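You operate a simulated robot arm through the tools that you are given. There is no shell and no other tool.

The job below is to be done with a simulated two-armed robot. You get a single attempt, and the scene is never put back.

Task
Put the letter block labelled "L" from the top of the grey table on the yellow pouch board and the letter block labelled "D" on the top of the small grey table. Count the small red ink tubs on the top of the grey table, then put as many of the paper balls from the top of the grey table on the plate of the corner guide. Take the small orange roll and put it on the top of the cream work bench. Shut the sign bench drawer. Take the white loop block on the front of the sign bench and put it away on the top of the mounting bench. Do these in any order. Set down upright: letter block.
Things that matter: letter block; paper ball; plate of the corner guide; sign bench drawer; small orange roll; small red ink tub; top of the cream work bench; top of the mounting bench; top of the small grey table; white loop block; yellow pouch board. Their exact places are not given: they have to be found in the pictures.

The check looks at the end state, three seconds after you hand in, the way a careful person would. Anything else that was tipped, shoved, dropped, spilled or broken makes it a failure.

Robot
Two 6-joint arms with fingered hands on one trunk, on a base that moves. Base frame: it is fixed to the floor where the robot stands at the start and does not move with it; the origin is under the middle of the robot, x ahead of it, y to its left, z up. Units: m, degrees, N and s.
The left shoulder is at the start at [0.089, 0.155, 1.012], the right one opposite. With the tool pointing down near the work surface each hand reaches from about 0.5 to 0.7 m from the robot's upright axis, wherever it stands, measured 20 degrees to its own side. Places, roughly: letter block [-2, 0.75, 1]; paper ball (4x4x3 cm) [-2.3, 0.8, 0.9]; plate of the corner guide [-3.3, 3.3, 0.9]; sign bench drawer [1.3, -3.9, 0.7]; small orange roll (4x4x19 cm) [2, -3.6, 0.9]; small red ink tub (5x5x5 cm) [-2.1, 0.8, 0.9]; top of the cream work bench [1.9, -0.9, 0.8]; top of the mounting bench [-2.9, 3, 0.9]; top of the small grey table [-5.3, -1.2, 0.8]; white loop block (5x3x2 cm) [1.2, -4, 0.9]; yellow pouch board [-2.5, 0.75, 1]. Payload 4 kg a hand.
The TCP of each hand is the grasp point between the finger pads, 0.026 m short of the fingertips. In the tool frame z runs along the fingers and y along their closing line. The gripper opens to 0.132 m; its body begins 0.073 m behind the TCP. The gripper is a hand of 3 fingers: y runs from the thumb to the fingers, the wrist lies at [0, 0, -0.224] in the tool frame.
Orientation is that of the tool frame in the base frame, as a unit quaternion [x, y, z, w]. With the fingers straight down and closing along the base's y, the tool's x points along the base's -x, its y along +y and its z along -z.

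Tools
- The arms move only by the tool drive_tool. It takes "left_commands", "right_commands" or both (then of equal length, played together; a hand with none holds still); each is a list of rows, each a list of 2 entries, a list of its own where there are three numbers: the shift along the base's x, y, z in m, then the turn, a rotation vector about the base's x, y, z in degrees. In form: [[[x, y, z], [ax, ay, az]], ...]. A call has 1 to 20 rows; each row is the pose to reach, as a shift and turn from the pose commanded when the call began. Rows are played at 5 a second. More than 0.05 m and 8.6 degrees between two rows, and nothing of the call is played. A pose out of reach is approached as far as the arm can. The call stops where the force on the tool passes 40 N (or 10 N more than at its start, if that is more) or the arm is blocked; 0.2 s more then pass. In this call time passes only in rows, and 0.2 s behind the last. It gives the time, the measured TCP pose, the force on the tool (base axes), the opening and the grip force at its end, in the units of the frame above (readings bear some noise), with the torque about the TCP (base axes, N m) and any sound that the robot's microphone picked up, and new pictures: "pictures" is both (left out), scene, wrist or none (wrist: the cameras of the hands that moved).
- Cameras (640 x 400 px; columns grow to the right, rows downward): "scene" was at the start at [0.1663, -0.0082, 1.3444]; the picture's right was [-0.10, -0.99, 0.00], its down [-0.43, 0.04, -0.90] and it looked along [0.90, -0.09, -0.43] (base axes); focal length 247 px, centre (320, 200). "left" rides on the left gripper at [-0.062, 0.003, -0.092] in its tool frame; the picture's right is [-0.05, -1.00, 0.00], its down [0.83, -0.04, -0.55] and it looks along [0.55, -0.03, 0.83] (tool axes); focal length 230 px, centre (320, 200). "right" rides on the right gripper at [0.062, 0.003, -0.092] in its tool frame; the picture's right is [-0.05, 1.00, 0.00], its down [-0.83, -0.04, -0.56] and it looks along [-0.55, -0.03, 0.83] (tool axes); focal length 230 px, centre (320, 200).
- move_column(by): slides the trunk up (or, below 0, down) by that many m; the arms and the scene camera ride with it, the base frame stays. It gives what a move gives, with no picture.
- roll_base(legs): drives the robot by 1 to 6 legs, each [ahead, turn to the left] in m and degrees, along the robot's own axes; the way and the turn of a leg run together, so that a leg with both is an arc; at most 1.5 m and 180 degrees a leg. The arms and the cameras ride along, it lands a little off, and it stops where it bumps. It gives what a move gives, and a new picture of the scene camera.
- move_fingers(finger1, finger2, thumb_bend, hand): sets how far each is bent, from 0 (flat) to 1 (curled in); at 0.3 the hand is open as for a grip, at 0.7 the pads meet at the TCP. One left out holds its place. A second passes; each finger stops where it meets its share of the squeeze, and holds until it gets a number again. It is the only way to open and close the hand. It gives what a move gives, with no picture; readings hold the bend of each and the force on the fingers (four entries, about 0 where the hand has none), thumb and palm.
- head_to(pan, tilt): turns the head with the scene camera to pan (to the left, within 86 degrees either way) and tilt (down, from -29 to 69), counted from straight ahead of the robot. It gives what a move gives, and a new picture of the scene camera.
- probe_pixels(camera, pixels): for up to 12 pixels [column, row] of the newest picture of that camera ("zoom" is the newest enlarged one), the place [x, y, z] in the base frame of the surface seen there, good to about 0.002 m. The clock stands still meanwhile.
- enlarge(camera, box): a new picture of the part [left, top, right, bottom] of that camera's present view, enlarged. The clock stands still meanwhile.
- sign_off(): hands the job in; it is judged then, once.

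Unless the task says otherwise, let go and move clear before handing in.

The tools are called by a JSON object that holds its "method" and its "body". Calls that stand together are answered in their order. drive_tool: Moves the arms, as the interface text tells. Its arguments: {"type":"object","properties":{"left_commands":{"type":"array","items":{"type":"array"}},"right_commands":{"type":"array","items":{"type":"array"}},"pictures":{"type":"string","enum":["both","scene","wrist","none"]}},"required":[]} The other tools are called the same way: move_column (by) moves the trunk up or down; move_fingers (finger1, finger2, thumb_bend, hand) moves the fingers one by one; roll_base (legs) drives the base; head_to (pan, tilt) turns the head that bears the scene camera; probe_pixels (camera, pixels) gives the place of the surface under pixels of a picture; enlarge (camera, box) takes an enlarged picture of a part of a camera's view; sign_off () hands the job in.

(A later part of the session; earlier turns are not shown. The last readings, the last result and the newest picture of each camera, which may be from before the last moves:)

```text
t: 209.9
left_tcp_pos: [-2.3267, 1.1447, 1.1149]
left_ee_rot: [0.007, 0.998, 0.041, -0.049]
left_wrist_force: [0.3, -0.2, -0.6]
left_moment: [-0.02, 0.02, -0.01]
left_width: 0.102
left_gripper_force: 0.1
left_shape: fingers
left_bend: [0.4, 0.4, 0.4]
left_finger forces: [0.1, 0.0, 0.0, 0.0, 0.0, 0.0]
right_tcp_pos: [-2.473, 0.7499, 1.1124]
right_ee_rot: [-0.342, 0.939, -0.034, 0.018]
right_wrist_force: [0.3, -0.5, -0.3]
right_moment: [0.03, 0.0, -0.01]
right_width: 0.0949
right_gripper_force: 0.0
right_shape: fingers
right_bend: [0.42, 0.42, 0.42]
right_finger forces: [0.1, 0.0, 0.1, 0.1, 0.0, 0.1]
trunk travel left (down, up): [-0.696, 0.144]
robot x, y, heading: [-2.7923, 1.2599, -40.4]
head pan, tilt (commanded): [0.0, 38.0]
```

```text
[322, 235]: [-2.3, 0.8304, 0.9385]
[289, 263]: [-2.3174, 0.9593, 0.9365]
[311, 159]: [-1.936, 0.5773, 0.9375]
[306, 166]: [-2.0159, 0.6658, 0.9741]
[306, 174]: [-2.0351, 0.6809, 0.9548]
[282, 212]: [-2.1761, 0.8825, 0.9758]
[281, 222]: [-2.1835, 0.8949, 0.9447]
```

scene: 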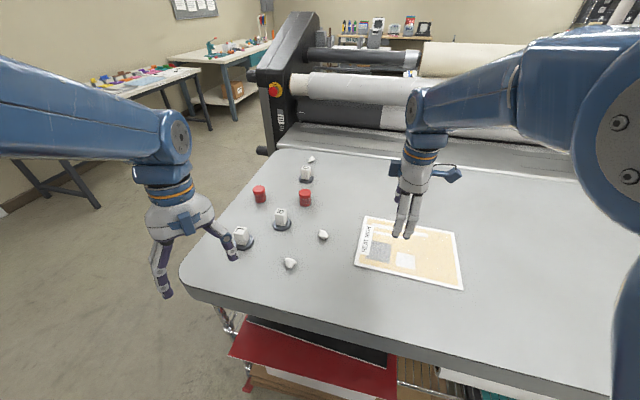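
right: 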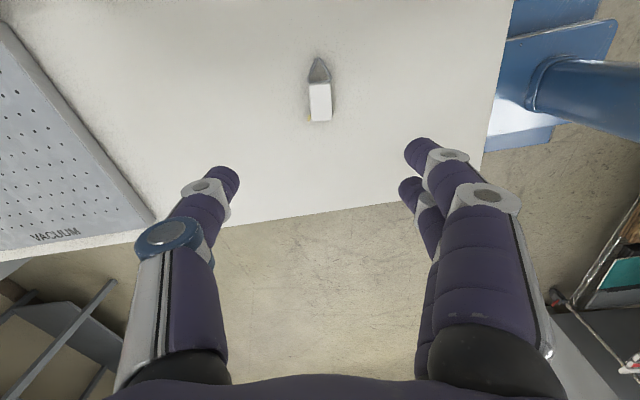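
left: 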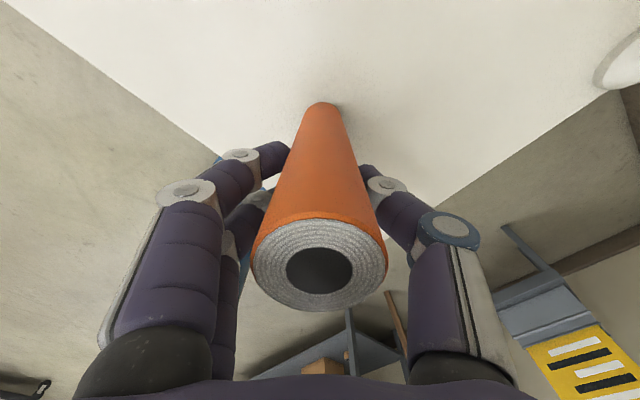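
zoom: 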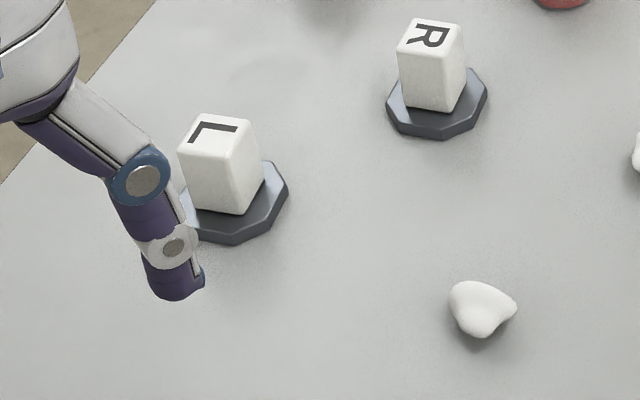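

L block: top centre (-2.162,1.013,0.975), faces aligned to azimuth ~42°, base plate top ~0.926. Board centre (-2.482,0.672), z=0.924. I'll bring the left hand above L with yaw -48° and tilt corrected.

{"method": "drive_tool", "body": {"left_commands": [[[0.0275, -0.022, -0.005], [-1.13, -0.55, -7.95]], [[0.055, -0.044, -0.015], [-2.25, -1.09, -15.9]], [[0.0825, -0.066, -0.025], [-3.38, -1.64, -23.85]], [[0.11, -0.088, -0.04], [-4.5, -2.18, -31.8]], [[0.1375, -0.11, -0.05], [-5.63, -2.73, -39.75]], [[0.165, -0.132, -0.06], [-6.76, -3.27, -47.7]]], "pictures": "both"}}

{"method": "move_fingers", "body": {"hand": "left", "finger1": 0.46, "finger2": 0.46, "thumb_bend": 0.46}}

```text
t: 211.3
left_tcp_pos: [-2.1754, 1.0225, 1.0614]
left_ee_rot: [0.413, 0.911, -0.008, 0.003]
left_wrist_force: [-1.1, 0.2, 0.4]
left_moment: [0.01, 0.01, -0.02]
left_width: 0.1017
left_gripper_force: 0.0
left_shape: fingers
left_bend: [0.4, 0.4, 0.4]
left_finger forces: [0.0, 0.1, 0.0, 0.1, 0.0, 0.0]
right_tcp_pos: [-2.4862, 0.7624, 1.1223]
right_ee_rot: [-0.341, 0.939, -0.042, 0.022]
right_wrist_force: [0.6, 0.1, 0.3]
right_moment: [0.0, -0.01, 0.0]
right_width: 0.095
right_gripper_force: 0.0
right_shape: fingers
right_bend: [0.42, 0.42, 0.42]
right_finger forces: [0.0, 0.1, 0.1, 0.1, 0.1, 0.1]
trunk travel left (down, up): [-0.696, 0.144]
robot x, y, heading: [-2.7952, 1.2608, -40.6]
head pan, tilt (commanded): [0.0, 38.0]
```

scene: 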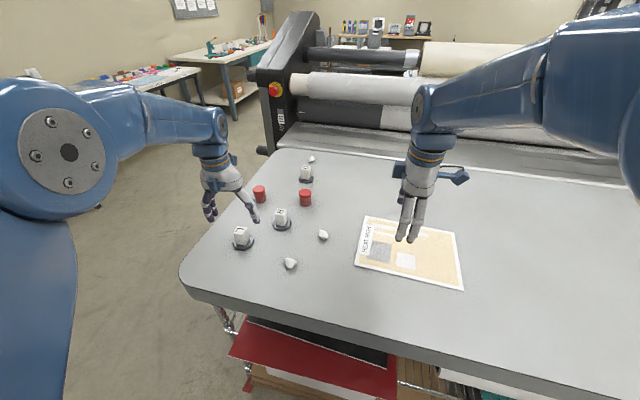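
left: 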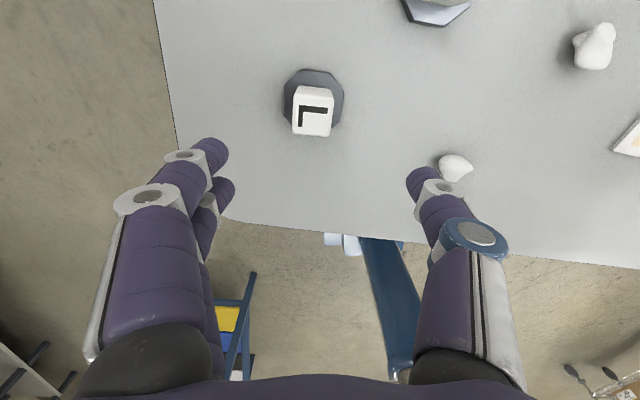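

```text
t: 212.3
left_tcp_pos: [-2.1775, 1.0228, 1.0613]
left_ee_rot: [0.411, 0.912, -0.009, 0.003]
left_wrist_force: [0.3, 0.7, -0.7]
left_moment: [0.0, 0.0, -0.01]
left_width: 0.0821
left_gripper_force: 0.0
left_shape: fingers
left_bend: [0.46, 0.46, 0.46]
left_finger forces: [0.0, 0.1, 0.0, 0.1, 0.0, 0.0]
right_tcp_pos: [-2.4879, 0.763, 1.1246]
right_ee_rot: [-0.342, 0.939, -0.042, 0.022]
right_wrist_force: [0.3, 0.3, 0.2]
right_moment: [-0.01, -0.03, -0.02]
right_width: 0.0952
right_gripper_force: 0.0
right_shape: fingers
right_bend: [0.42, 0.42, 0.42]
right_finger forces: [0.0, 0.0, 0.0, 0.1, 0.1, 0.0]
trunk travel left (down, up): [-0.696, 0.144]
robot x, y, heading: [-2.7943, 1.2673, -40.4]
head pan, tilt (commanded): [0.0, 38.0]
```

Alignment is good (block edges parallel to the image axes at (315,120)). I'll shift 1.8 cm, and descend to grasp height z≈0.963.

{"method": "drive_tool", "body": {"left_commands": [[[0.008, -0.005, -0.02], [0.5, 0, 0]], [[0.0155, -0.0098, -0.04], [1.1, -0.1, 0]], [[0.0155, -0.0098, -0.07], [1.1, -0.1, 0]], [[0.0155, -0.0098, -0.0975], [1.1, -0.1, 0]]], "pictures": "both"}}

```text
t: 213.3
left_tcp_pos: [-2.162, 1.014, 0.9637]
left_ee_rot: [0.412, 0.911, 0.001, 0.0]
left_wrist_force: [0.6, -0.4, -0.5]
left_moment: [-0.02, 0.02, 0.01]
left_width: 0.0819
left_gripper_force: 0.0
left_shape: fingers
left_bend: [0.46, 0.46, 0.46]
left_finger forces: [0.0, 0.0, 0.1, 0.0, 0.0, 0.0]
right_tcp_pos: [-2.488, 0.7624, 1.1223]
right_ee_rot: [-0.342, 0.939, -0.041, 0.022]
right_wrist_force: [0.4, -0.7, -0.5]
right_moment: [0.01, -0.01, 0.02]
right_width: 0.095
right_gripper_force: 0.0
right_shape: fingers
right_bend: [0.42, 0.42, 0.42]
right_finger forces: [0.0, 0.0, 0.1, 0.1, 0.0, 0.1]
trunk travel left (down, up): [-0.696, 0.144]
robot x, y, heading: [-2.7933, 1.2609, -40.4]
head pan, tilt (commanded): [0.0, 38.0]
```

scene: 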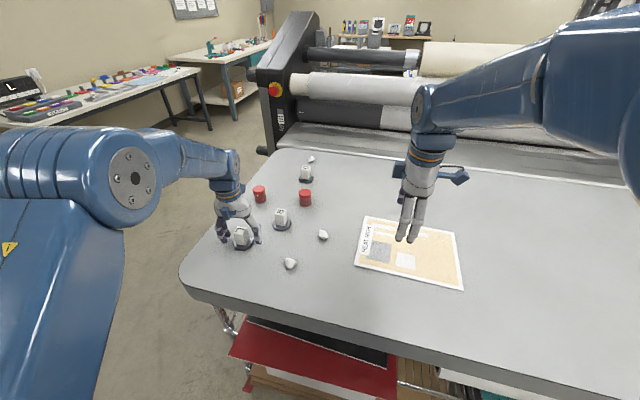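
left: 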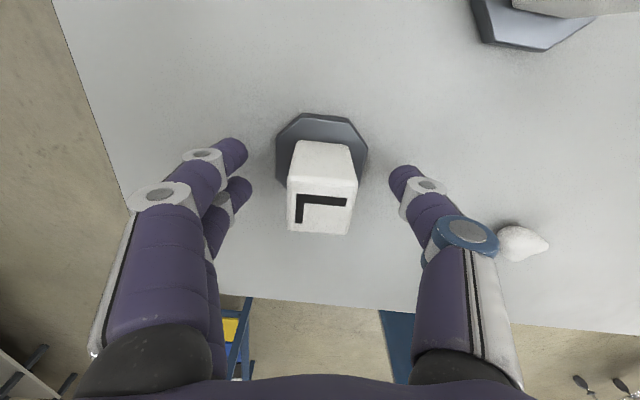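

Centred. Close on L.

{"method": "move_fingers", "body": {"hand": "left", "finger1": 0.72, "finger2": 0.72, "thumb_bend": 0.72}}

{"method": "drive_tool", "body": {"left_commands": [[[0, 0, 0.01], [0, 0, 0]], [[0, 0, 0.03], [0, 0, 0]], [[0, 0, 0.06], [0, 0, 0]], [[0, 0, 0.09], [0, 0, 0]], [[0, 0, 0.12], [0, 0, 0]]], "pictures": "both"}}

```text
t: 214.3
left_tcp_pos: [-2.1617, 1.0136, 0.9651]
left_ee_rot: [0.411, 0.912, 0.0, 0.001]
left_wrist_force: [-0.1, 0.9, 0.2]
left_moment: [0.0, 0.0, -0.03]
left_width: 0.0277
left_gripper_force: 14.4
left_shape: fingers
left_bend: [0.65, 0.64, 0.65]
left_finger forces: [7.2, 7.2, 0.0, 0.0, 14.5, 0.0]
right_tcp_pos: [-2.4879, 0.7622, 1.1234]
right_ee_rot: [-0.341, 0.939, -0.042, 0.023]
right_wrist_force: [-0.2, -0.2, 0.8]
right_moment: [0.01, 0.02, -0.01]
right_width: 0.095
right_gripper_force: 0.1
right_shape: fingers
right_bend: [0.42, 0.42, 0.42]
right_finger forces: [0.0, 0.1, 0.0, 0.0, 0.0, 0.0]
trunk travel left (down, up): [-0.696, 0.144]
robot x, y, heading: [-2.7938, 1.2656, -40.5]
head pan, tilt (commanded): [0.0, 38.0]
```

```text
t: 215.5
left_tcp_pos: [-2.1623, 1.0163, 1.0849]
left_ee_rot: [0.412, 0.911, 0.002, 0.001]
left_wrist_force: [-0.3, 0.0, -4.1]
left_moment: [0.02, -0.02, -0.01]
left_width: 0.0277
left_gripper_force: 14.5
left_shape: fingers
left_bend: [0.65, 0.64, 0.65]
left_finger forces: [7.1, 7.2, 0.0, 0.0, 14.4, 0.0]
right_tcp_pos: [-2.4885, 0.7623, 1.1236]
right_ee_rot: [-0.342, 0.939, -0.042, 0.023]
right_wrist_force: [-0.3, -0.1, 0.5]
right_moment: [0.02, 0.0, -0.01]
right_width: 0.095
right_gripper_force: 0.1
right_shape: fingers
right_bend: [0.42, 0.42, 0.42]
right_finger forces: [0.1, 0.0, 0.0, 0.0, 0.1, 0.0]
trunk travel left (down, up): [-0.696, 0.144]
robot x, y, heading: [-2.7913, 1.2648, -40.3]
head pan, tilt (commanded): [0.0, 38.0]
```

scene: 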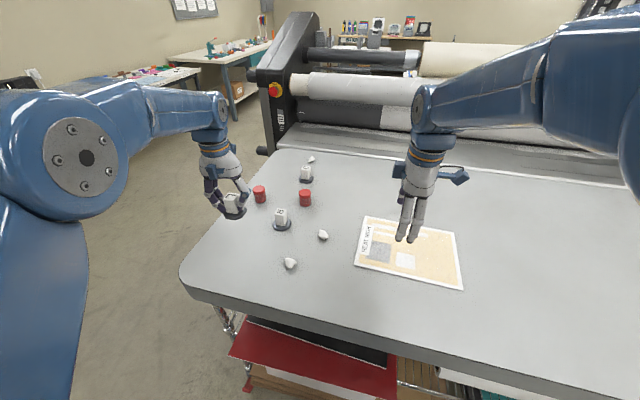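
left: 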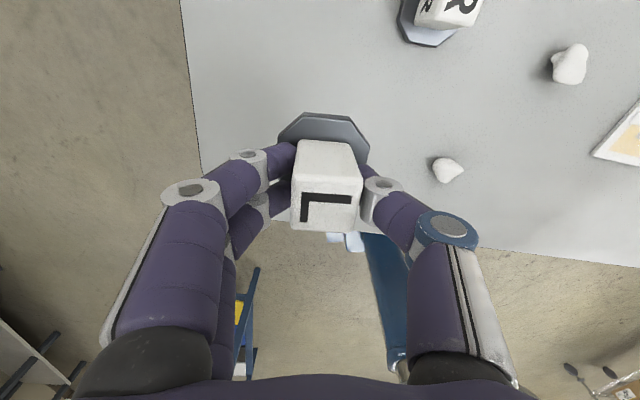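

L is held upright (14 N). I'll rotate the base right ~42° so the left hand comes over the yellow board.

{"method": "roll_base", "body": {"legs": [[0, -21], [0, -21]]}}

```text
t: 218.2
left_tcp_pos: [-2.4933, 0.6564, 1.0833]
left_ee_rot: [0.712, 0.702, 0.002, 0.001]
left_wrist_force: [-0.5, -0.6, -3.9]
left_moment: [0.03, -0.01, 0.01]
left_width: 0.0277
left_gripper_force: 13.9
left_shape: fingers
left_bend: [0.65, 0.64, 0.65]
left_finger forces: [7.0, 7.3, 0.0, 0.0, 14.2, 0.0]
right_tcp_pos: [-2.9043, 0.6886, 1.1227]
right_ee_rot: [0.019, 0.999, -0.047, 0.006]
right_wrist_force: [-0.2, -1.1, 0.3]
right_moment: [0.0, -0.01, -0.03]
right_width: 0.0949
right_gripper_force: 0.0
right_shape: fingers
right_bend: [0.42, 0.42, 0.42]
right_finger forces: [0.0, 0.1, 0.0, 0.1, 0.0, 0.1]
trunk travel left (down, up): [-0.696, 0.144]
robot x, y, heading: [-2.7901, 1.2675, -82.8]
head pan, tilt (commanded): [0.0, 38.0]
```

scene: 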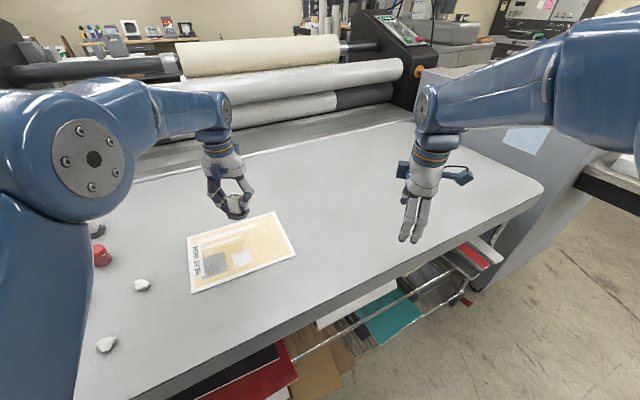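

The L block is right above the board. I'll centre it and lower to ~1 cm above, then touch down slowly.

{"method": "drive_tool", "body": {"left_commands": [[[0.005, 0.007, -0.03], [0, 0, 0]], [[0.01, 0.014, -0.06], [0, 0, 0]], [[0.01, 0.014, -0.085], [0, 0, 0]], [[0.01, 0.014, -0.1], [0, 0, 0]], [[0.01, 0.014, -0.106], [0, 0, 0]]], "pictures": "both"}}

```text
t: 219.4
left_tcp_pos: [-2.486, 0.6888, 0.9885]
left_ee_rot: [0.712, 0.702, -0.004, 0.008]
left_wrist_force: [0.0, 0.0, -4.3]
left_moment: [0.08, -0.05, 0.01]
left_width: 0.0277
left_gripper_force: 14.2
left_shape: fingers
left_bend: [0.66, 0.65, 0.65]
left_finger forces: [6.9, 7.8, 0.0, 0.0, 14.4, 0.0]
right_tcp_pos: [-2.9078, 0.7057, 1.1322]
right_ee_rot: [0.021, 0.998, -0.056, 0.006]
right_wrist_force: [0.2, -0.8, 0.2]
right_moment: [0.02, 0.01, 0.04]
right_width: 0.0948
right_gripper_force: 0.1
right_shape: fingers
right_bend: [0.42, 0.42, 0.42]
right_finger forces: [0.0, 0.1, 0.0, 0.0, 0.0, 0.1]
trunk travel left (down, up): [-0.696, 0.144]
robot x, y, heading: [-2.7871, 1.268, -82.7]
head pan, tilt (commanded): [0.0, 38.0]
```

scene: 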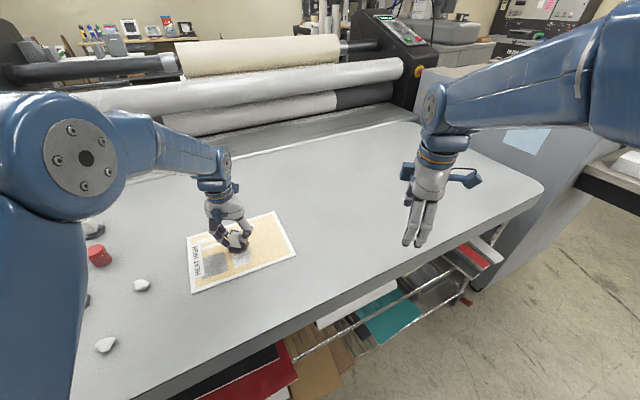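
left: 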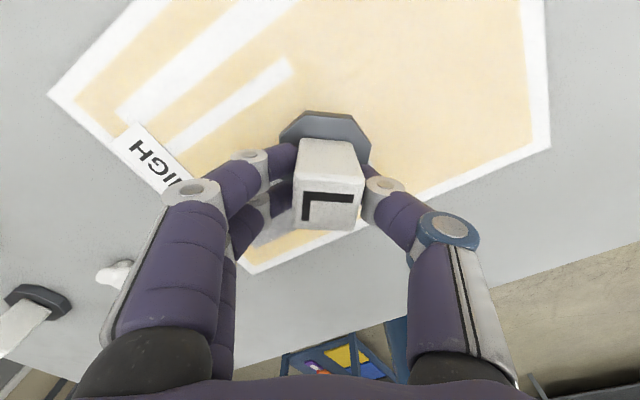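

Well centred on the board, 1 cm up. Level out the 1° tilt and touch down slowly.

{"method": "drive_tool", "body": {"left_commands": [[[0, 0, -0.006], [0.5, 0.15, 0]], [[0, 0, -0.011], [1.0, 0.3, 0]], [[0, 0, -0.015], [1.0, 0.3, 0]], [[0, 0, -0.017], [1.0, 0.3, 0]]], "pictures": "none"}}

```text
t: 220.4
left_tcp_pos: [-2.4856, 0.6888, 0.9721]
left_ee_rot: [0.712, 0.702, -0.001, 0.0]
left_wrist_force: [-0.5, 0.5, -3.8]
left_moment: [0.0, -0.02, 0.01]
left_width: 0.0279
left_gripper_force: 14.5
left_shape: fingers
left_bend: [0.66, 0.65, 0.65]
left_finger forces: [6.9, 7.7, 0.0, 0.0, 14.4, 0.0]
right_tcp_pos: [-2.9069, 0.7078, 1.1328]
right_ee_rot: [0.021, 0.998, -0.055, 0.007]
right_wrist_force: [-0.7, 0.3, -0.2]
right_moment: [-0.05, -0.02, -0.03]
right_width: 0.0945
right_gripper_force: 0.2
right_shape: fingers
right_bend: [0.42, 0.42, 0.42]
right_finger forces: [0.0, 0.0, 0.0, 0.1, 0.0, 0.1]
trunk travel left (down, up): [-0.696, 0.144]
robot x, y, heading: [-2.7887, 1.2668, -83.1]
head pan, tilt (commanded): [0.0, 38.0]
```

{"method": "drive_tool", "body": {"left_commands": [[[0, 0, -0.0015], [0, 0, 0]], [[0, 0, -0.003], [0, 0, 0]]], "pictures": "wrist"}}

```text
t: 221.1
left_tcp_pos: [-2.4869, 0.6891, 0.9708]
left_ee_rot: [0.713, 0.702, 0.0, 0.0]
left_wrist_force: [0.3, -0.4, -2.2]
left_moment: [0.01, 0.01, 0.01]
left_width: 0.0274
left_gripper_force: 14.8
left_shape: fingers
left_bend: [0.66, 0.65, 0.65]
left_finger forces: [7.2, 8.1, 0.0, 0.1, 14.4, 0.0]
right_tcp_pos: [-2.9078, 0.7079, 1.1332]
right_ee_rot: [0.021, 0.998, -0.056, 0.007]
right_wrist_force: [-0.7, -0.1, -0.4]
right_moment: [0.03, 0.02, 0.01]
right_width: 0.0949
right_gripper_force: 0.1
right_shape: fingers
right_bend: [0.42, 0.42, 0.42]
right_finger forces: [0.0, 0.0, 0.1, 0.0, 0.1, 0.0]
trunk travel left (down, up): [-0.696, 0.144]
robot x, y, heading: [-2.7902, 1.2684, -83.0]
head pan, tilt (commanded): [0.0, 38.0]
```

left: 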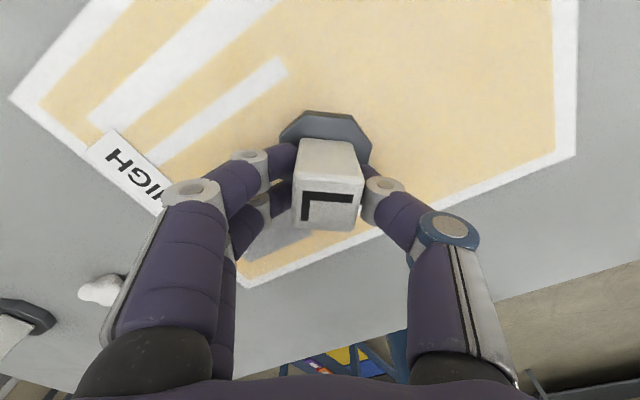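

Contact starting (Fz rose by ~2 N). One more millimetre, then release in stages and lift.

{"method": "drive_tool", "body": {"left_commands": [[[0, 0, -0.0012], [0, 0, 0]]], "pictures": "none"}}

{"method": "move_fingers", "body": {"hand": "left", "finger1": 0.6, "finger2": 0.6, "thumb_bend": 0.6}}

{"method": "move_fingers", "body": {"hand": "left", "finger1": 0.46, "finger2": 0.46, "thumb_bend": 0.46}}

{"method": "drive_tool", "body": {"left_commands": [[[0, 0, 0.02], [0, 0, 0]], [[0, 0, 0.05], [0, 0, 0]], [[0, 0, 0.09], [0, 0, 0]], [[0, 0, 0.13], [0, 0, 0]]], "pictures": "both"}}

```text
t: 221.4
left_tcp_pos: [-2.4863, 0.689, 0.9691]
left_ee_rot: [0.712, 0.702, 0.0, 0.0]
left_wrist_force: [0.6, -0.8, 0.5]
left_moment: [0.0, 0.02, 0.0]
left_width: 0.0277
left_gripper_force: 15.3
left_shape: fingers
left_bend: [0.66, 0.65, 0.65]
left_finger forces: [7.3, 8.2, 0.0, 0.0, 14.5, 0.0]
right_tcp_pos: [-2.9067, 0.7088, 1.1332]
right_ee_rot: [0.021, 0.998, -0.056, 0.007]
right_wrist_force: [0.5, -0.7, 0.2]
right_moment: [-0.04, 0.03, 0.01]
right_width: 0.0947
right_gripper_force: 0.1
right_shape: fingers
right_bend: [0.42, 0.42, 0.42]
right_finger forces: [0.0, 0.1, 0.0, 0.1, 0.0, 0.0]
trunk travel left (down, up): [-0.696, 0.144]
robot x, y, heading: [-2.7877, 1.268, -82.8]
head pan, tilt (commanded): [0.0, 38.0]
```

```text
t: 222.4
left_tcp_pos: [-2.4868, 0.6881, 0.9694]
left_ee_rot: [0.712, 0.702, 0.001, 0.0]
left_wrist_force: [-0.2, -0.8, -0.8]
left_moment: [0.0, 0.0, 0.0]
left_width: 0.0348
left_gripper_force: 0.1
left_shape: fingers
left_bend: [0.6, 0.6, 0.6]
left_finger forces: [0.0, 0.0, 0.0, 0.1, 0.1, 0.0]
right_tcp_pos: [-2.9069, 0.7079, 1.1335]
right_ee_rot: [0.02, 0.998, -0.056, 0.006]
right_wrist_force: [-0.2, -0.3, -0.5]
right_moment: [0.04, 0.0, -0.01]
right_width: 0.0946
right_gripper_force: 0.1
right_shape: fingers
right_bend: [0.42, 0.42, 0.42]
right_finger forces: [0.0, 0.0, 0.1, 0.1, 0.0, 0.0]
trunk travel left (down, up): [-0.696, 0.144]
robot x, y, heading: [-2.7883, 1.2635, -82.9]
head pan, tilt (commanded): [0.0, 38.0]
```

```text
t: 223.4
left_tcp_pos: [-2.4861, 0.6876, 0.9691]
left_ee_rot: [0.712, 0.702, 0.0, 0.0]
left_wrist_force: [-0.4, 0.4, -0.6]
left_moment: [-0.02, -0.06, -0.02]
left_width: 0.0806
left_gripper_force: 0.1
left_shape: fingers
left_bend: [0.46, 0.46, 0.46]
left_finger forces: [0.0, 0.1, 0.0, 0.0, 0.0, 0.0]
right_tcp_pos: [-2.9079, 0.7077, 1.1322]
right_ee_rot: [0.02, 0.998, -0.056, 0.007]
right_wrist_force: [0.1, 0.3, -0.1]
right_moment: [0.01, -0.01, 0.02]
right_width: 0.095
right_gripper_force: 0.0
right_shape: fingers
right_bend: [0.42, 0.42, 0.42]
right_finger forces: [0.0, 0.0, 0.0, 0.0, 0.0, 0.0]
trunk travel left (down, up): [-0.696, 0.144]
robot x, y, heading: [-2.7872, 1.2649, -82.6]
head pan, tilt (commanded): [0.0, 38.0]
```

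```text
t: 224.4
left_tcp_pos: [-2.4863, 0.692, 1.0995]
left_ee_rot: [0.711, 0.703, -0.001, 0.0]
left_wrist_force: [0.3, -0.2, 1.0]
left_moment: [0.0, -0.01, -0.01]
left_width: 0.0807
left_gripper_force: 0.0
left_shape: fingers
left_bend: [0.46, 0.46, 0.46]
left_finger forces: [0.1, 0.0, 0.0, 0.0, 0.0, 0.0]
right_tcp_pos: [-2.9069, 0.7091, 1.1346]
right_ee_rot: [0.02, 0.998, -0.056, 0.008]
right_wrist_force: [1.1, -0.5, 0.0]
right_moment: [-0.01, 0.01, -0.02]
right_width: 0.0944
right_gripper_force: 0.2
right_shape: fingers
right_bend: [0.42, 0.42, 0.42]
right_finger forces: [0.1, 0.0, 0.0, 0.0, 0.1, 0.0]
trunk travel left (down, up): [-0.696, 0.144]
robot x, y, heading: [-2.7868, 1.2677, -82.7]
head pan, tilt (commanded): [0.0, 38.0]
```

scene: 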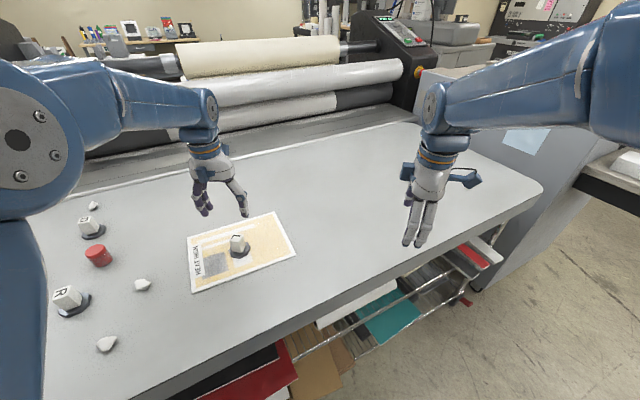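
left: 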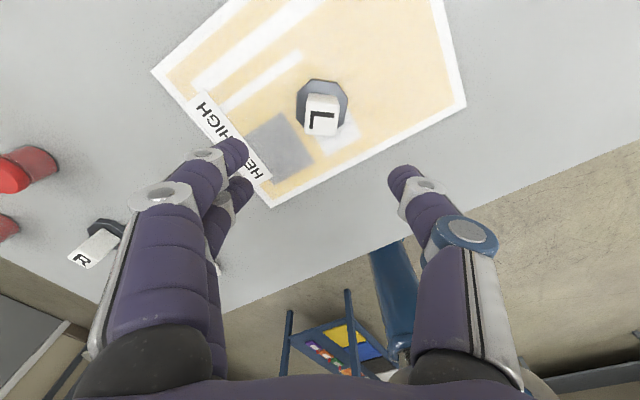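

L stands upright on the yellow board (pixel 238,243). Now the balls: turn left ~31° so ball 2 at (-2.317,0.96) is in the left hand's zone.

{"method": "roll_base", "body": {"legs": [[0, 15.5], [0, 15.5]]}}

{"method": "enlarge", "body": {"camera": "scene", "box": [160, 200, 320, 320]}}

```text
t: 226.8
left_tcp_pos: [-2.2335, 0.9284, 1.099]
left_ee_rot: [0.498, 0.867, 0.0, 0.0]
left_wrist_force: [0.2, 0.3, 0.0]
left_moment: [-0.02, -0.04, -0.01]
left_width: 0.0809
left_gripper_force: 0.1
left_shape: fingers
left_bend: [0.46, 0.46, 0.46]
left_finger forces: [0.0, 0.1, 0.0, 0.0, 0.0, 0.1]
right_tcp_pos: [-2.6031, 0.7262, 1.1324]
right_ee_rot: [-0.248, 0.967, -0.052, 0.022]
right_wrist_force: [0.2, -0.1, -0.5]
right_moment: [0.01, 0.01, 0.05]
right_width: 0.095
right_gripper_force: 0.0
right_shape: fingers
right_bend: [0.42, 0.42, 0.42]
right_finger forces: [0.0, 0.0, 0.1, 0.0, 0.1, 0.0]
trunk travel left (down, up): [-0.696, 0.144]
robot x, y, heading: [-2.7931, 1.2633, -51.5]
head pan, tilt (commanded): [0.0, 38.0]
```

scene: 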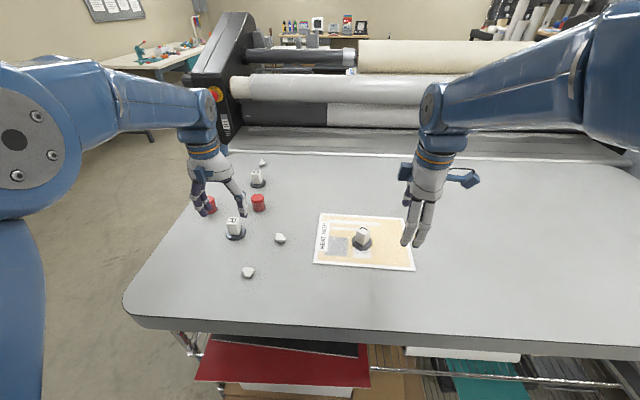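

```text
3.33 times, centred on (240, 260) of scene
```

zoom: 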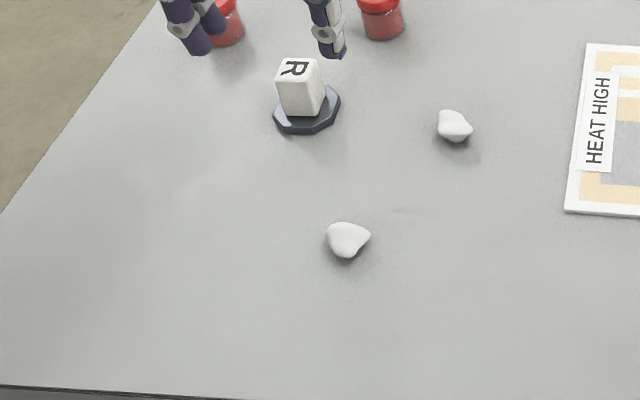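

{"method": "probe_pixels", "body": {"camera": "zoom", "pixels": [[346, 236], [330, 232], [365, 238], [345, 256], [345, 224], [454, 123], [441, 128], [470, 130], [456, 140], [450, 112], [346, 275]]}}

```text
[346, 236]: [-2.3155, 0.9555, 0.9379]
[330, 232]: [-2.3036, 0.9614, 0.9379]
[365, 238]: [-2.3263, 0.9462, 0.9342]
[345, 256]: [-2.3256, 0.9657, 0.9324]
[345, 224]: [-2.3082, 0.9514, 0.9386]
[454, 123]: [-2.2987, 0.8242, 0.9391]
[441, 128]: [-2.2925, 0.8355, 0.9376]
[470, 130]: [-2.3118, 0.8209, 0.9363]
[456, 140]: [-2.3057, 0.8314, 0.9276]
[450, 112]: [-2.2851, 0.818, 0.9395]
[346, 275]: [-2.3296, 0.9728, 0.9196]
```

Ball 2 centre ≈(-2.314,0.955), only 2 cm tall; ball 1 ≈(-2.298,0.826). I'll move the left hand over ball 2, then descend.

{"method": "drive_tool", "body": {"left_commands": [[[-0.04, 0.0133, -0.01], [0, 0, 0]], [[-0.0805, 0.0266, -0.02], [0, 0, 0]], [[-0.0805, 0.0266, -0.06], [0, 0, 0]], [[-0.0805, 0.0266, -0.1], [0, 0, 0]], [[-0.0805, 0.0266, -0.118], [0, 0, 0]]], "pictures": "both"}}

```text
t: 228.0
left_tcp_pos: [-2.3242, 0.9696, 0.9931]
left_ee_rot: [0.497, 0.868, -0.003, 0.009]
left_wrist_force: [0.5, 0.0, -0.8]
left_moment: [-0.02, 0.0, 0.0]
left_width: 0.0808
left_gripper_force: 0.1
left_shape: fingers
left_bend: [0.46, 0.46, 0.46]
left_finger forces: [0.0, 0.0, 0.0, 0.0, 0.1, 0.1]
right_tcp_pos: [-2.6142, 0.7407, 1.1412]
right_ee_rot: [-0.248, 0.967, -0.06, 0.025]
right_wrist_force: [0.0, -0.5, -0.1]
right_moment: [0.03, -0.03, 0.0]
right_width: 0.0947
right_gripper_force: 0.0
right_shape: fingers
right_bend: [0.42, 0.42, 0.42]
right_finger forces: [0.0, 0.0, 0.1, 0.0, 0.0, 0.0]
trunk travel left (down, up): [-0.696, 0.144]
robot x, y, heading: [-2.7882, 1.2633, -51.5]
head pan, tilt (commanded): [0.0, 38.0]
```

scene: 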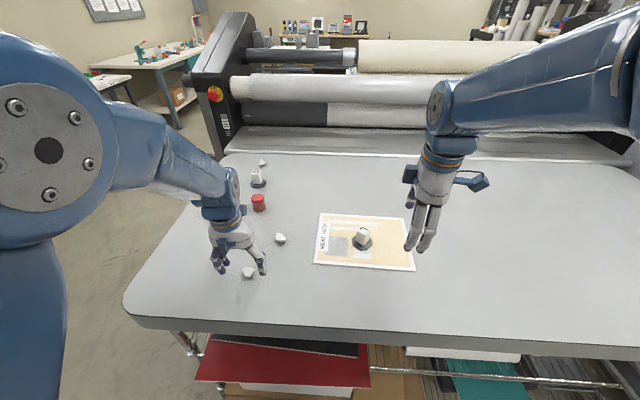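
left: 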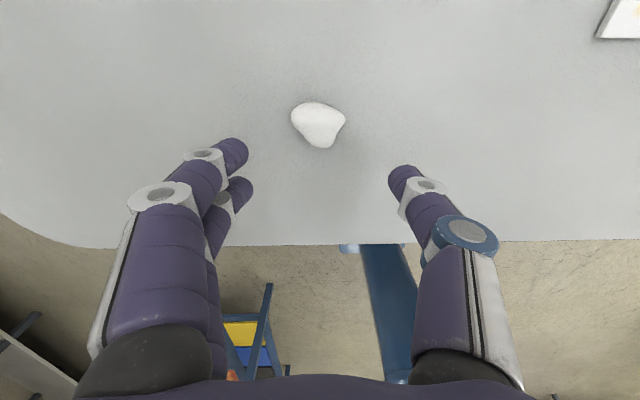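

The hand is ~1.8 cm short of the ball (319,124). I'll correct and descend to z≈0.954.

{"method": "drive_tool", "body": {"left_commands": [[[0.005, -0.0073, -0.005], [0.4, 0.35, 0]], [[0.0105, -0.0148, -0.015], [0.8, 0.7, 0]], [[0.0105, -0.0148, -0.028], [0.8, 0.7, 0]], [[0.0105, -0.0148, -0.037], [0.8, 0.7, 0]]], "pictures": "wrist"}}

```text
t: 229.0
left_tcp_pos: [-2.314, 0.9547, 0.9546]
left_ee_rot: [0.497, 0.868, 0.0, 0.0]
left_wrist_force: [1.0, -0.7, -0.2]
left_moment: [0.02, 0.0, -0.01]
left_width: 0.0807
left_gripper_force: 0.1
left_shape: fingers
left_bend: [0.46, 0.46, 0.46]
left_finger forces: [0.0, 0.0, 0.1, 0.0, 0.0, 0.0]
right_tcp_pos: [-2.6146, 0.7419, 1.1431]
right_ee_rot: [-0.247, 0.967, -0.06, 0.026]
right_wrist_force: [-0.1, -0.5, -0.1]
right_moment: [0.02, -0.01, 0.02]
right_width: 0.0948
right_gripper_force: 0.1
right_shape: fingers
right_bend: [0.42, 0.42, 0.42]
right_finger forces: [0.0, 0.0, 0.1, 0.0, 0.0, 0.0]
trunk travel left (down, up): [-0.696, 0.144]
robot x, y, heading: [-2.7911, 1.2645, -51.6]
head pan, tilt (commanded): [0.0, 38.0]
```

left: 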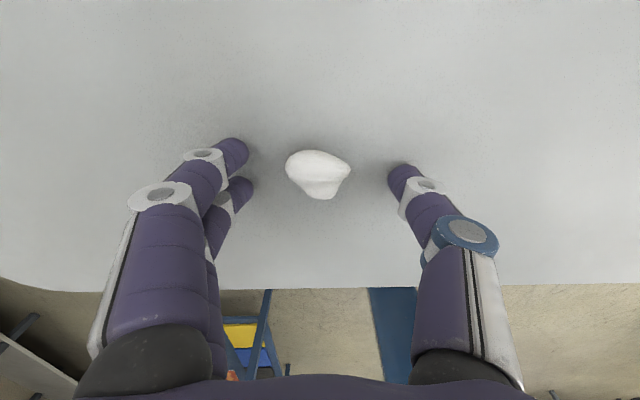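

Ball is centred between the digits. Close gently.

{"method": "move_fingers", "body": {"hand": "left", "finger1": 0.72, "finger2": 0.72, "thumb_bend": 0.72}}

{"method": "drive_tool", "body": {"left_commands": [[[0, 0, 0.005], [0, 0, 0]], [[0, 0, 0.02], [0, 0, 0]], [[0, 0, 0.05], [0, 0, 0]], [[0, 0, 0.09], [0, 0, 0]], [[0, 0, 0.13], [0, 0, 0]]], "pictures": "both"}}

```text
t: 230.0
left_tcp_pos: [-2.3137, 0.9552, 0.9542]
left_ee_rot: [0.498, 0.867, 0.0, 0.0]
left_wrist_force: [-0.2, -0.8, -0.1]
left_moment: [0.02, 0.0, 0.0]
left_width: 0.0319
left_gripper_force: 15.8
left_shape: fingers
left_bend: [0.63, 0.64, 0.64]
left_finger forces: [8.3, 8.0, 0.0, 0.0, 15.5, 0.0]
right_tcp_pos: [-2.6147, 0.7422, 1.1422]
right_ee_rot: [-0.248, 0.967, -0.06, 0.026]
right_wrist_force: [1.0, 0.1, 0.1]
right_moment: [-0.06, 0.01, 0.0]
right_width: 0.095
right_gripper_force: 0.0
right_shape: fingers
right_bend: [0.42, 0.42, 0.42]
right_finger forces: [0.0, 0.1, 0.0, 0.1, 0.1, 0.1]
trunk travel left (down, up): [-0.696, 0.144]
robot x, y, heading: [-2.7905, 1.263, -51.6]
head pan, tilt (commanded): [0.0, 38.0]
```

```text
t: 231.2
left_tcp_pos: [-2.3135, 0.9571, 1.0858]
left_ee_rot: [0.498, 0.867, 0.0, 0.0]
left_wrist_force: [1.1, -0.1, 0.3]
left_moment: [-0.01, 0.0, -0.03]
left_width: 0.0318
left_gripper_force: 16.0
left_shape: fingers
left_bend: [0.63, 0.65, 0.64]
left_finger forces: [8.8, 8.2, 0.0, 0.0, 15.4, 0.0]
right_tcp_pos: [-2.615, 0.7425, 1.1422]
right_ee_rot: [-0.248, 0.967, -0.06, 0.026]
right_wrist_force: [-0.1, -0.3, 1.6]
right_moment: [-0.04, 0.0, 0.01]
right_width: 0.0949
right_gripper_force: 0.1
right_shape: fingers
right_bend: [0.42, 0.42, 0.42]
right_finger forces: [0.0, 0.0, 0.1, 0.0, 0.1, 0.0]
trunk travel left (down, up): [-0.696, 0.144]
robot x, y, heading: [-2.7901, 1.2624, -51.7]
head pan, tilt (commanded): [0.0, 38.0]
```

scene: 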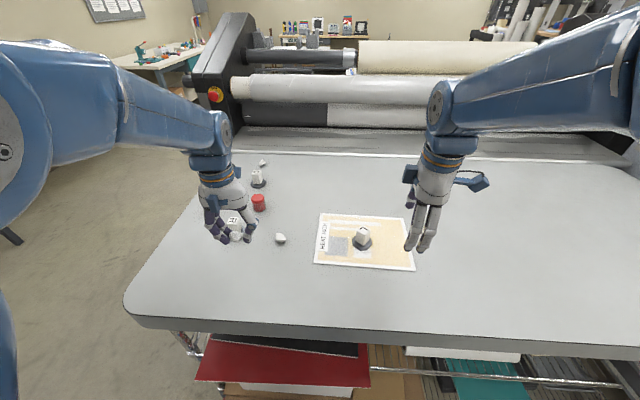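
left: 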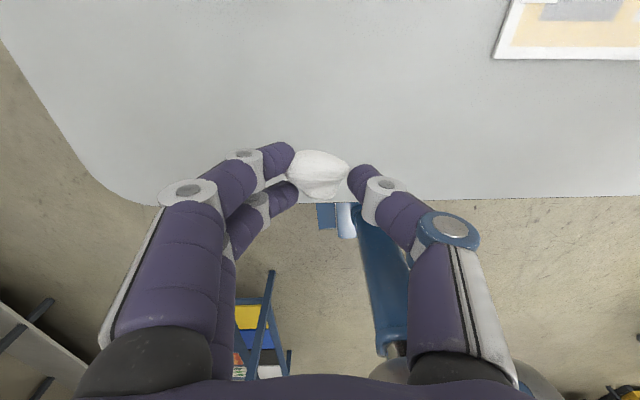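

Ball 2 is held. Turn left ~28° so ball 1 comes into the right hand's zone.

{"method": "roll_base", "body": {"legs": [[0, 14], [0, 14]]}}

{"method": "enlarge", "body": {"camera": "right", "box": [0, 0, 640, 400]}}

```text
t: 233.3
left_tcp_pos: [-2.2253, 1.2174, 1.0834]
left_ee_rot: [0.272, 0.962, 0.0, 0.0]
left_wrist_force: [-0.1, 0.4, 0.2]
left_moment: [-0.02, 0.02, 0.01]
left_width: 0.0319
left_gripper_force: 16.1
left_shape: fingers
left_bend: [0.63, 0.65, 0.64]
left_finger forces: [8.8, 8.0, 0.0, 0.0, 15.2, 0.0]
right_tcp_pos: [-2.3906, 0.886, 1.144]
right_ee_rot: [-0.475, 0.878, -0.053, 0.039]
right_wrist_force: [0.3, 0.1, 0.1]
right_moment: [-0.01, 0.01, 0.02]
right_width: 0.0947
right_gripper_force: 0.1
right_shape: fingers
right_bend: [0.42, 0.42, 0.42]
right_finger forces: [0.0, 0.1, 0.0, 0.0, 0.0, 0.1]
trunk travel left (down, up): [-0.696, 0.144]
robot x, y, heading: [-2.793, 1.2593, -23.8]
head pan, tilt (commanded): [0.0, 38.0]
```

scene: 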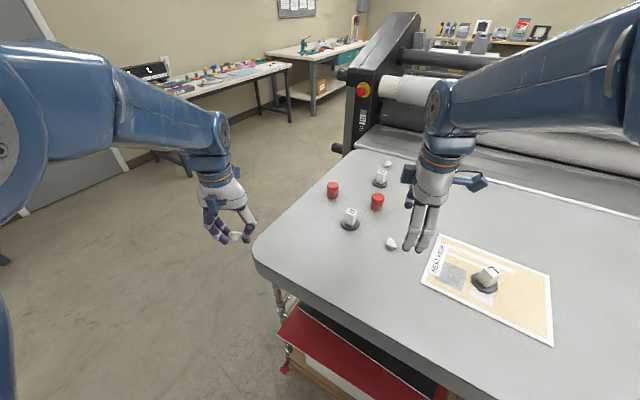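

```text
1.00 times, centred on (320, 200) of right (not enlarged: the box is as wide or as high as the picture)
```

zoom: 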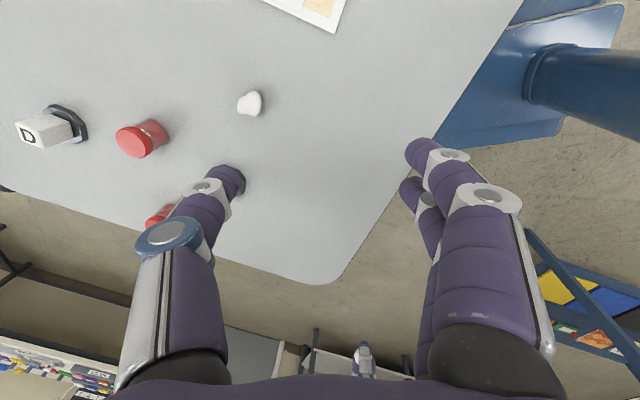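

Right hand is ~0.11 m from ball 1 with a 7.5° tilt. I'll straighten it and move above the ball.

{"method": "drive_tool", "body": {"right_commands": [[[0.03, -0.02, -0.01], [0.8, 1.7, 0]], [[0.062, -0.04, -0.03], [1.6, 3.4, 0]], [[0.0926, -0.06, -0.06], [2.4, 5.1, 0]], [[0.0926, -0.06, -0.1], [3.2, 6.8, 0]], [[0.0926, -0.06, -0.14], [3.2, 6.8, 0]]], "pictures": "both"}}

{"method": "move_fingers", "body": {"hand": "right", "finger1": 0.46, "finger2": 0.46, "thumb_bend": 0.46}}

```text
t: 234.6
left_tcp_pos: [-2.2416, 1.2245, 1.092]
left_ee_rot: [0.273, 0.962, -0.002, 0.008]
left_wrist_force: [1.0, 0.6, 0.0]
left_moment: [0.0, 0.01, -0.02]
left_width: 0.0318
left_gripper_force: 16.3
left_shape: fingers
left_bend: [0.63, 0.65, 0.64]
left_finger forces: [8.8, 8.1, 0.0, 0.0, 15.1, 0.1]
right_tcp_pos: [-2.3135, 0.8345, 1.0095]
right_ee_rot: [-0.475, 0.88, -0.006, 0.005]
right_wrist_force: [0.9, 0.7, 0.3]
right_moment: [-0.03, 0.02, 0.0]
right_width: 0.0948
right_gripper_force: 0.0
right_shape: fingers
right_bend: [0.42, 0.42, 0.42]
right_finger forces: [0.1, 0.0, 0.0, 0.1, 0.1, 0.0]
trunk travel left (down, up): [-0.696, 0.144]
robot x, y, heading: [-2.7938, 1.2623, -23.7]
head pan, tilt (commanded): [0.0, 38.0]
```

scene: 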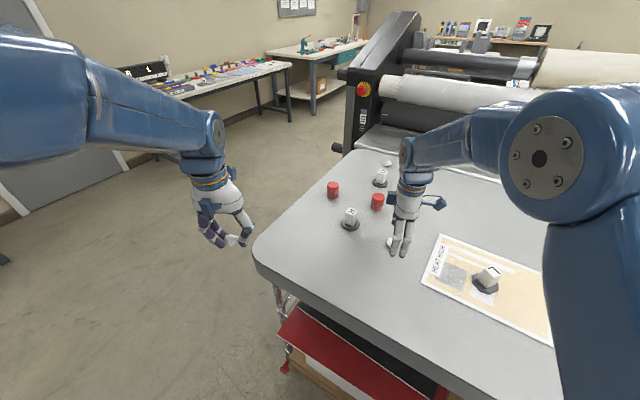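
right: 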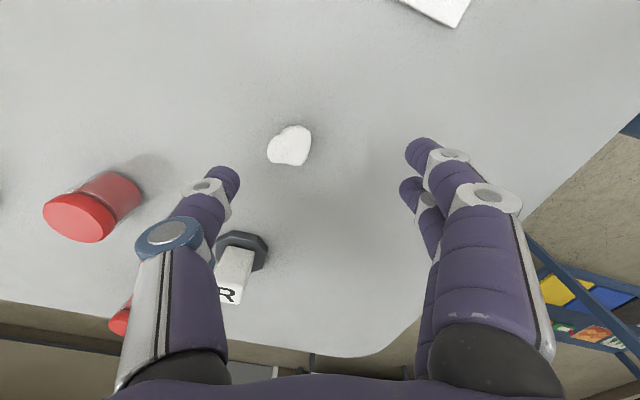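

```text
t: 235.6
left_tcp_pos: [-2.2419, 1.2247, 1.094]
left_ee_rot: [0.271, 0.963, -0.001, 0.008]
left_wrist_force: [-0.4, -0.2, 0.3]
left_moment: [0.0, -0.01, 0.0]
left_width: 0.032
left_gripper_force: 15.7
left_shape: fingers
left_bend: [0.63, 0.65, 0.64]
left_finger forces: [8.8, 8.2, 0.1, 0.0, 15.0, 0.0]
right_tcp_pos: [-2.3152, 0.834, 1.0105]
right_ee_rot: [-0.475, 0.88, -0.006, 0.006]
right_wrist_force: [0.1, 0.5, -0.5]
right_moment: [0.02, -0.01, -0.03]
right_width: 0.0822
right_gripper_force: 0.1
right_shape: fingers
right_bend: [0.46, 0.46, 0.46]
right_finger forces: [0.1, 0.0, 0.0, 0.0, 0.1, 0.0]
trunk travel left (down, up): [-0.696, 0.144]
robot x, y, heading: [-2.7956, 1.2618, -23.4]
head pan, tilt (commanded): [0.0, 38.0]
```

Ball 1 is offset ~2 cm toward the thumb. I'll shift (0.018,-0.0085) and descend to z≈0.954.

{"method": "drive_tool", "body": {"right_commands": [[[0.009, -0.0043, -0.005], [0.15, 0.45, 0]], [[0.018, -0.0085, -0.015], [0.28, 0.93, 0]], [[0.018, -0.0085, -0.038], [0.28, 0.93, 0]], [[0.018, -0.0085, -0.055], [0.28, 0.93, 0]]], "pictures": "wrist"}}

```text
t: 236.6
left_tcp_pos: [-2.2433, 1.2251, 1.0926]
left_ee_rot: [0.272, 0.962, -0.002, 0.008]
left_wrist_force: [0.4, 0.0, 0.1]
left_moment: [0.01, 0.0, 0.0]
left_width: 0.0317
left_gripper_force: 15.2
left_shape: fingers
left_bend: [0.63, 0.65, 0.64]
left_finger forces: [8.9, 8.1, 0.0, 0.0, 15.1, 0.0]
right_tcp_pos: [-2.2974, 0.8253, 0.9551]
right_ee_rot: [-0.475, 0.88, -0.001, -0.001]
right_wrist_force: [0.3, 0.0, -0.5]
right_moment: [-0.01, 0.02, -0.03]
right_width: 0.082
right_gripper_force: 0.0
right_shape: fingers
right_bend: [0.46, 0.46, 0.46]
right_finger forces: [0.0, 0.1, 0.0, 0.1, 0.1, 0.0]
trunk travel left (down, up): [-0.696, 0.144]
robot x, y, heading: [-2.7933, 1.2615, -23.5]
head pan, tilt (commanded): [0.0, 38.0]
```

right: 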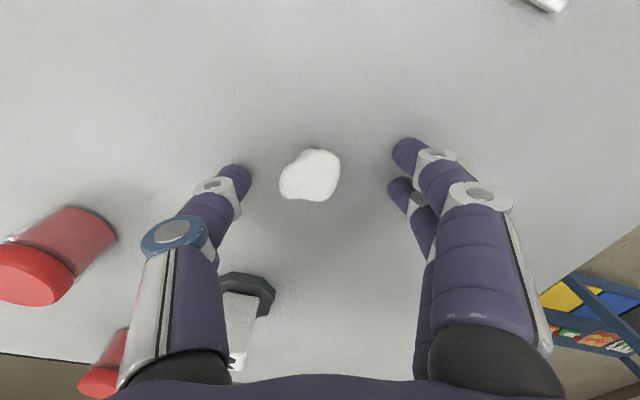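

Centred well enough. Close the right hand on ball 1 and lift.

{"method": "move_fingers", "body": {"hand": "right", "finger1": 0.72, "finger2": 0.72, "thumb_bend": 0.72}}

{"method": "drive_tool", "body": {"right_commands": [[[0, 0, 0.005], [0, 0, 0]], [[0, 0, 0.02], [0, 0, 0]], [[0, 0, 0.05], [0, 0, 0]], [[0, 0, 0.09], [0, 0, 0]], [[0, 0, 0.13], [0, 0, 0]]], "pictures": "both"}}

```text
t: 237.6
left_tcp_pos: [-2.2427, 1.2254, 1.093]
left_ee_rot: [0.272, 0.962, -0.002, 0.008]
left_wrist_force: [0.0, 0.8, 0.5]
left_moment: [0.01, 0.01, 0.02]
left_width: 0.0319
left_gripper_force: 16.5
left_shape: fingers
left_bend: [0.63, 0.65, 0.64]
left_finger forces: [8.8, 8.2, 0.1, 0.1, 15.1, 0.0]
right_tcp_pos: [-2.2983, 0.8255, 0.955]
right_ee_rot: [-0.474, 0.88, 0.001, -0.001]
right_wrist_force: [0.8, 0.3, -0.6]
right_moment: [0.0, -0.01, 0.02]
right_width: 0.0275
right_gripper_force: 14.0
right_shape: fingers
right_bend: [0.66, 0.67, 0.65]
right_finger forces: [8.1, 6.3, 0.0, 0.0, 14.3, 0.0]
trunk travel left (down, up): [-0.696, 0.144]
robot x, y, heading: [-2.7896, 1.2583, -23.4]
head pan, tilt (commanded): [0.0, 38.0]
```

```text
t: 238.8
left_tcp_pos: [-2.2437, 1.2257, 1.0937]
left_ee_rot: [0.272, 0.962, -0.002, 0.008]
left_wrist_force: [0.2, -0.4, -0.2]
left_moment: [-0.01, -0.03, 0.0]
left_width: 0.0318
left_gripper_force: 15.7
left_shape: fingers
left_bend: [0.63, 0.65, 0.64]
left_finger forces: [8.8, 8.0, 0.0, 0.1, 15.1, 0.0]
right_tcp_pos: [-2.2981, 0.8269, 1.0879]
right_ee_rot: [-0.475, 0.88, -0.001, -0.001]
right_wrist_force: [0.2, 0.0, 0.0]
right_moment: [0.02, -0.02, -0.03]
right_width: 0.0274
right_gripper_force: 14.2
right_shape: fingers
right_bend: [0.66, 0.68, 0.65]
right_finger forces: [8.1, 6.2, 0.1, 0.0, 14.2, 0.0]
trunk travel left (down, up): [-0.696, 0.144]
robot x, y, heading: [-2.7949, 1.2608, -23.4]
head pan, tilt (commanded): [0.0, 38.0]
```

scene: 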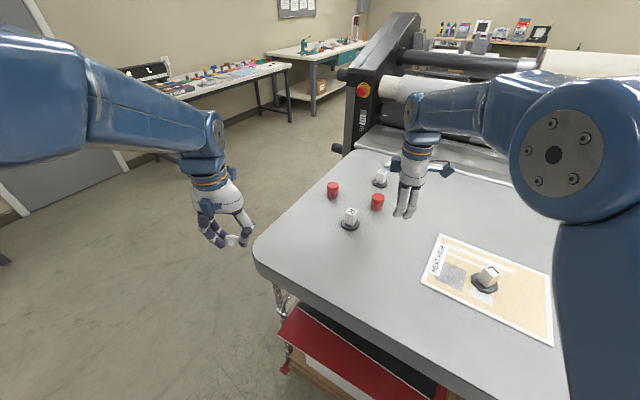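
right: 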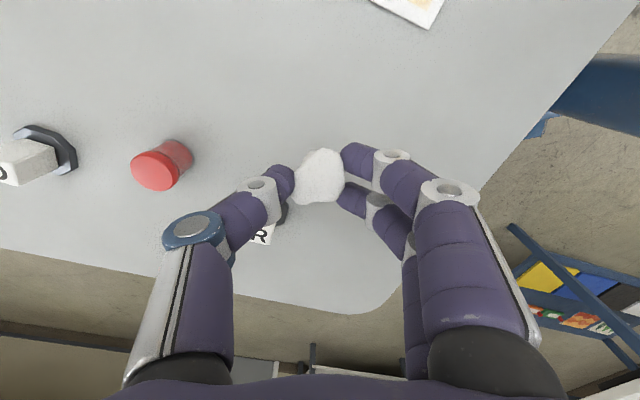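

Both balls are held. I'll turn left and drive along the left side of the mounting bench toward the corner guide.

{"method": "roll_base", "body": {"legs": [[0, 36.5], [0, 36.5], [0, 36.5], [0, 37]]}}

{"method": "roll_base", "body": {"legs": [[0.64, 0], [0.64, 0], [0.64, 0]]}}

```text
t: 246.6
left_tcp_pos: [-3.2332, 1.5949, 1.0942]
left_ee_rot: [0.842, -0.539, -0.007, -0.004]
left_wrist_force: [0.1, -0.2, -0.1]
left_moment: [-0.01, 0.03, -0.01]
left_width: 0.0316
left_gripper_force: 15.4
left_shape: fingers
left_bend: [0.64, 0.66, 0.65]
left_finger forces: [8.7, 7.3, 0.0, 0.0, 14.5, 0.0]
right_tcp_pos: [-2.9661, 1.8963, 1.0862]
right_ee_rot: [0.98, 0.201, 0.001, -0.001]
right_wrist_force: [0.3, 0.5, 0.6]
right_moment: [0.0, -0.02, -0.01]
right_width: 0.0269
right_gripper_force: 12.8
right_shape: fingers
right_bend: [0.67, 0.69, 0.65]
right_finger forces: [7.4, 5.2, 0.0, 0.0, 12.5, 0.1]
trunk travel left (down, up): [-0.696, 0.144]
robot x, y, heading: [-2.7756, 1.276, 122.6]
head pan, tilt (commanded): [0.0, 38.0]
```

scene: 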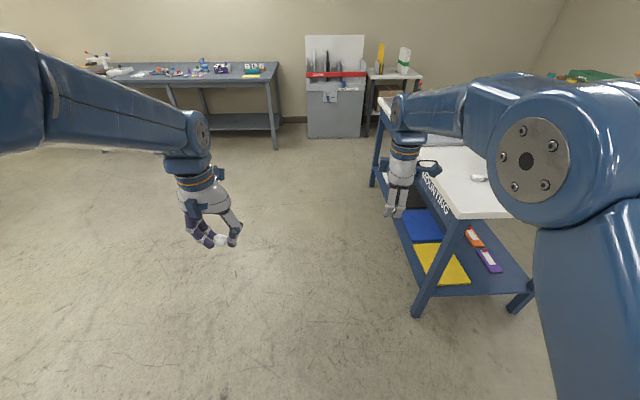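

```text
t: 256.5
left_tcp_pos: [-4.2475, 3.213, 1.1015]
left_ee_rot: [0.838, -0.545, -0.016, -0.008]
left_wrist_force: [-0.1, -0.2, 0.3]
left_moment: [0.0, 0.03, -0.01]
left_width: 0.031
left_gripper_force: 14.7
left_shape: fingers
left_bend: [0.64, 0.66, 0.65]
left_finger forces: [8.6, 7.3, 0.1, 0.0, 14.1, 0.0]
right_tcp_pos: [-3.9774, 3.5129, 1.0969]
right_ee_rot: [0.981, 0.193, -0.002, -0.008]
right_wrist_force: [0.0, -0.9, 0.1]
right_moment: [0.04, -0.02, 0.0]
right_width: 0.0265
right_gripper_force: 12.5
right_shape: fingers
right_bend: [0.67, 0.69, 0.65]
right_finger forces: [7.3, 5.3, 0.0, 0.1, 12.5, 0.0]
trunk travel left (down, up): [-0.696, 0.144]
robot x, y, heading: [-3.8067, 2.9036, 121.9]
head pan, tilt (commanded): [0.0, 38.0]
```

scene: 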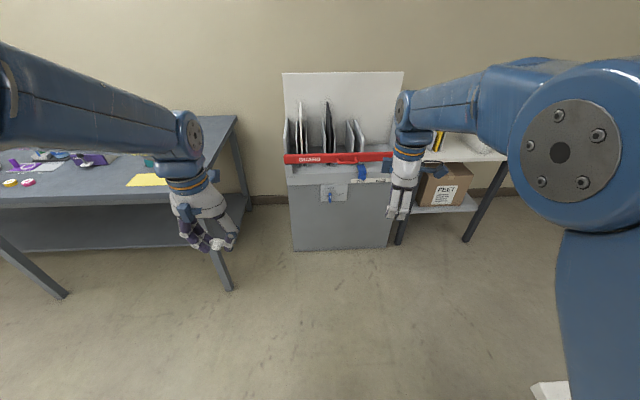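

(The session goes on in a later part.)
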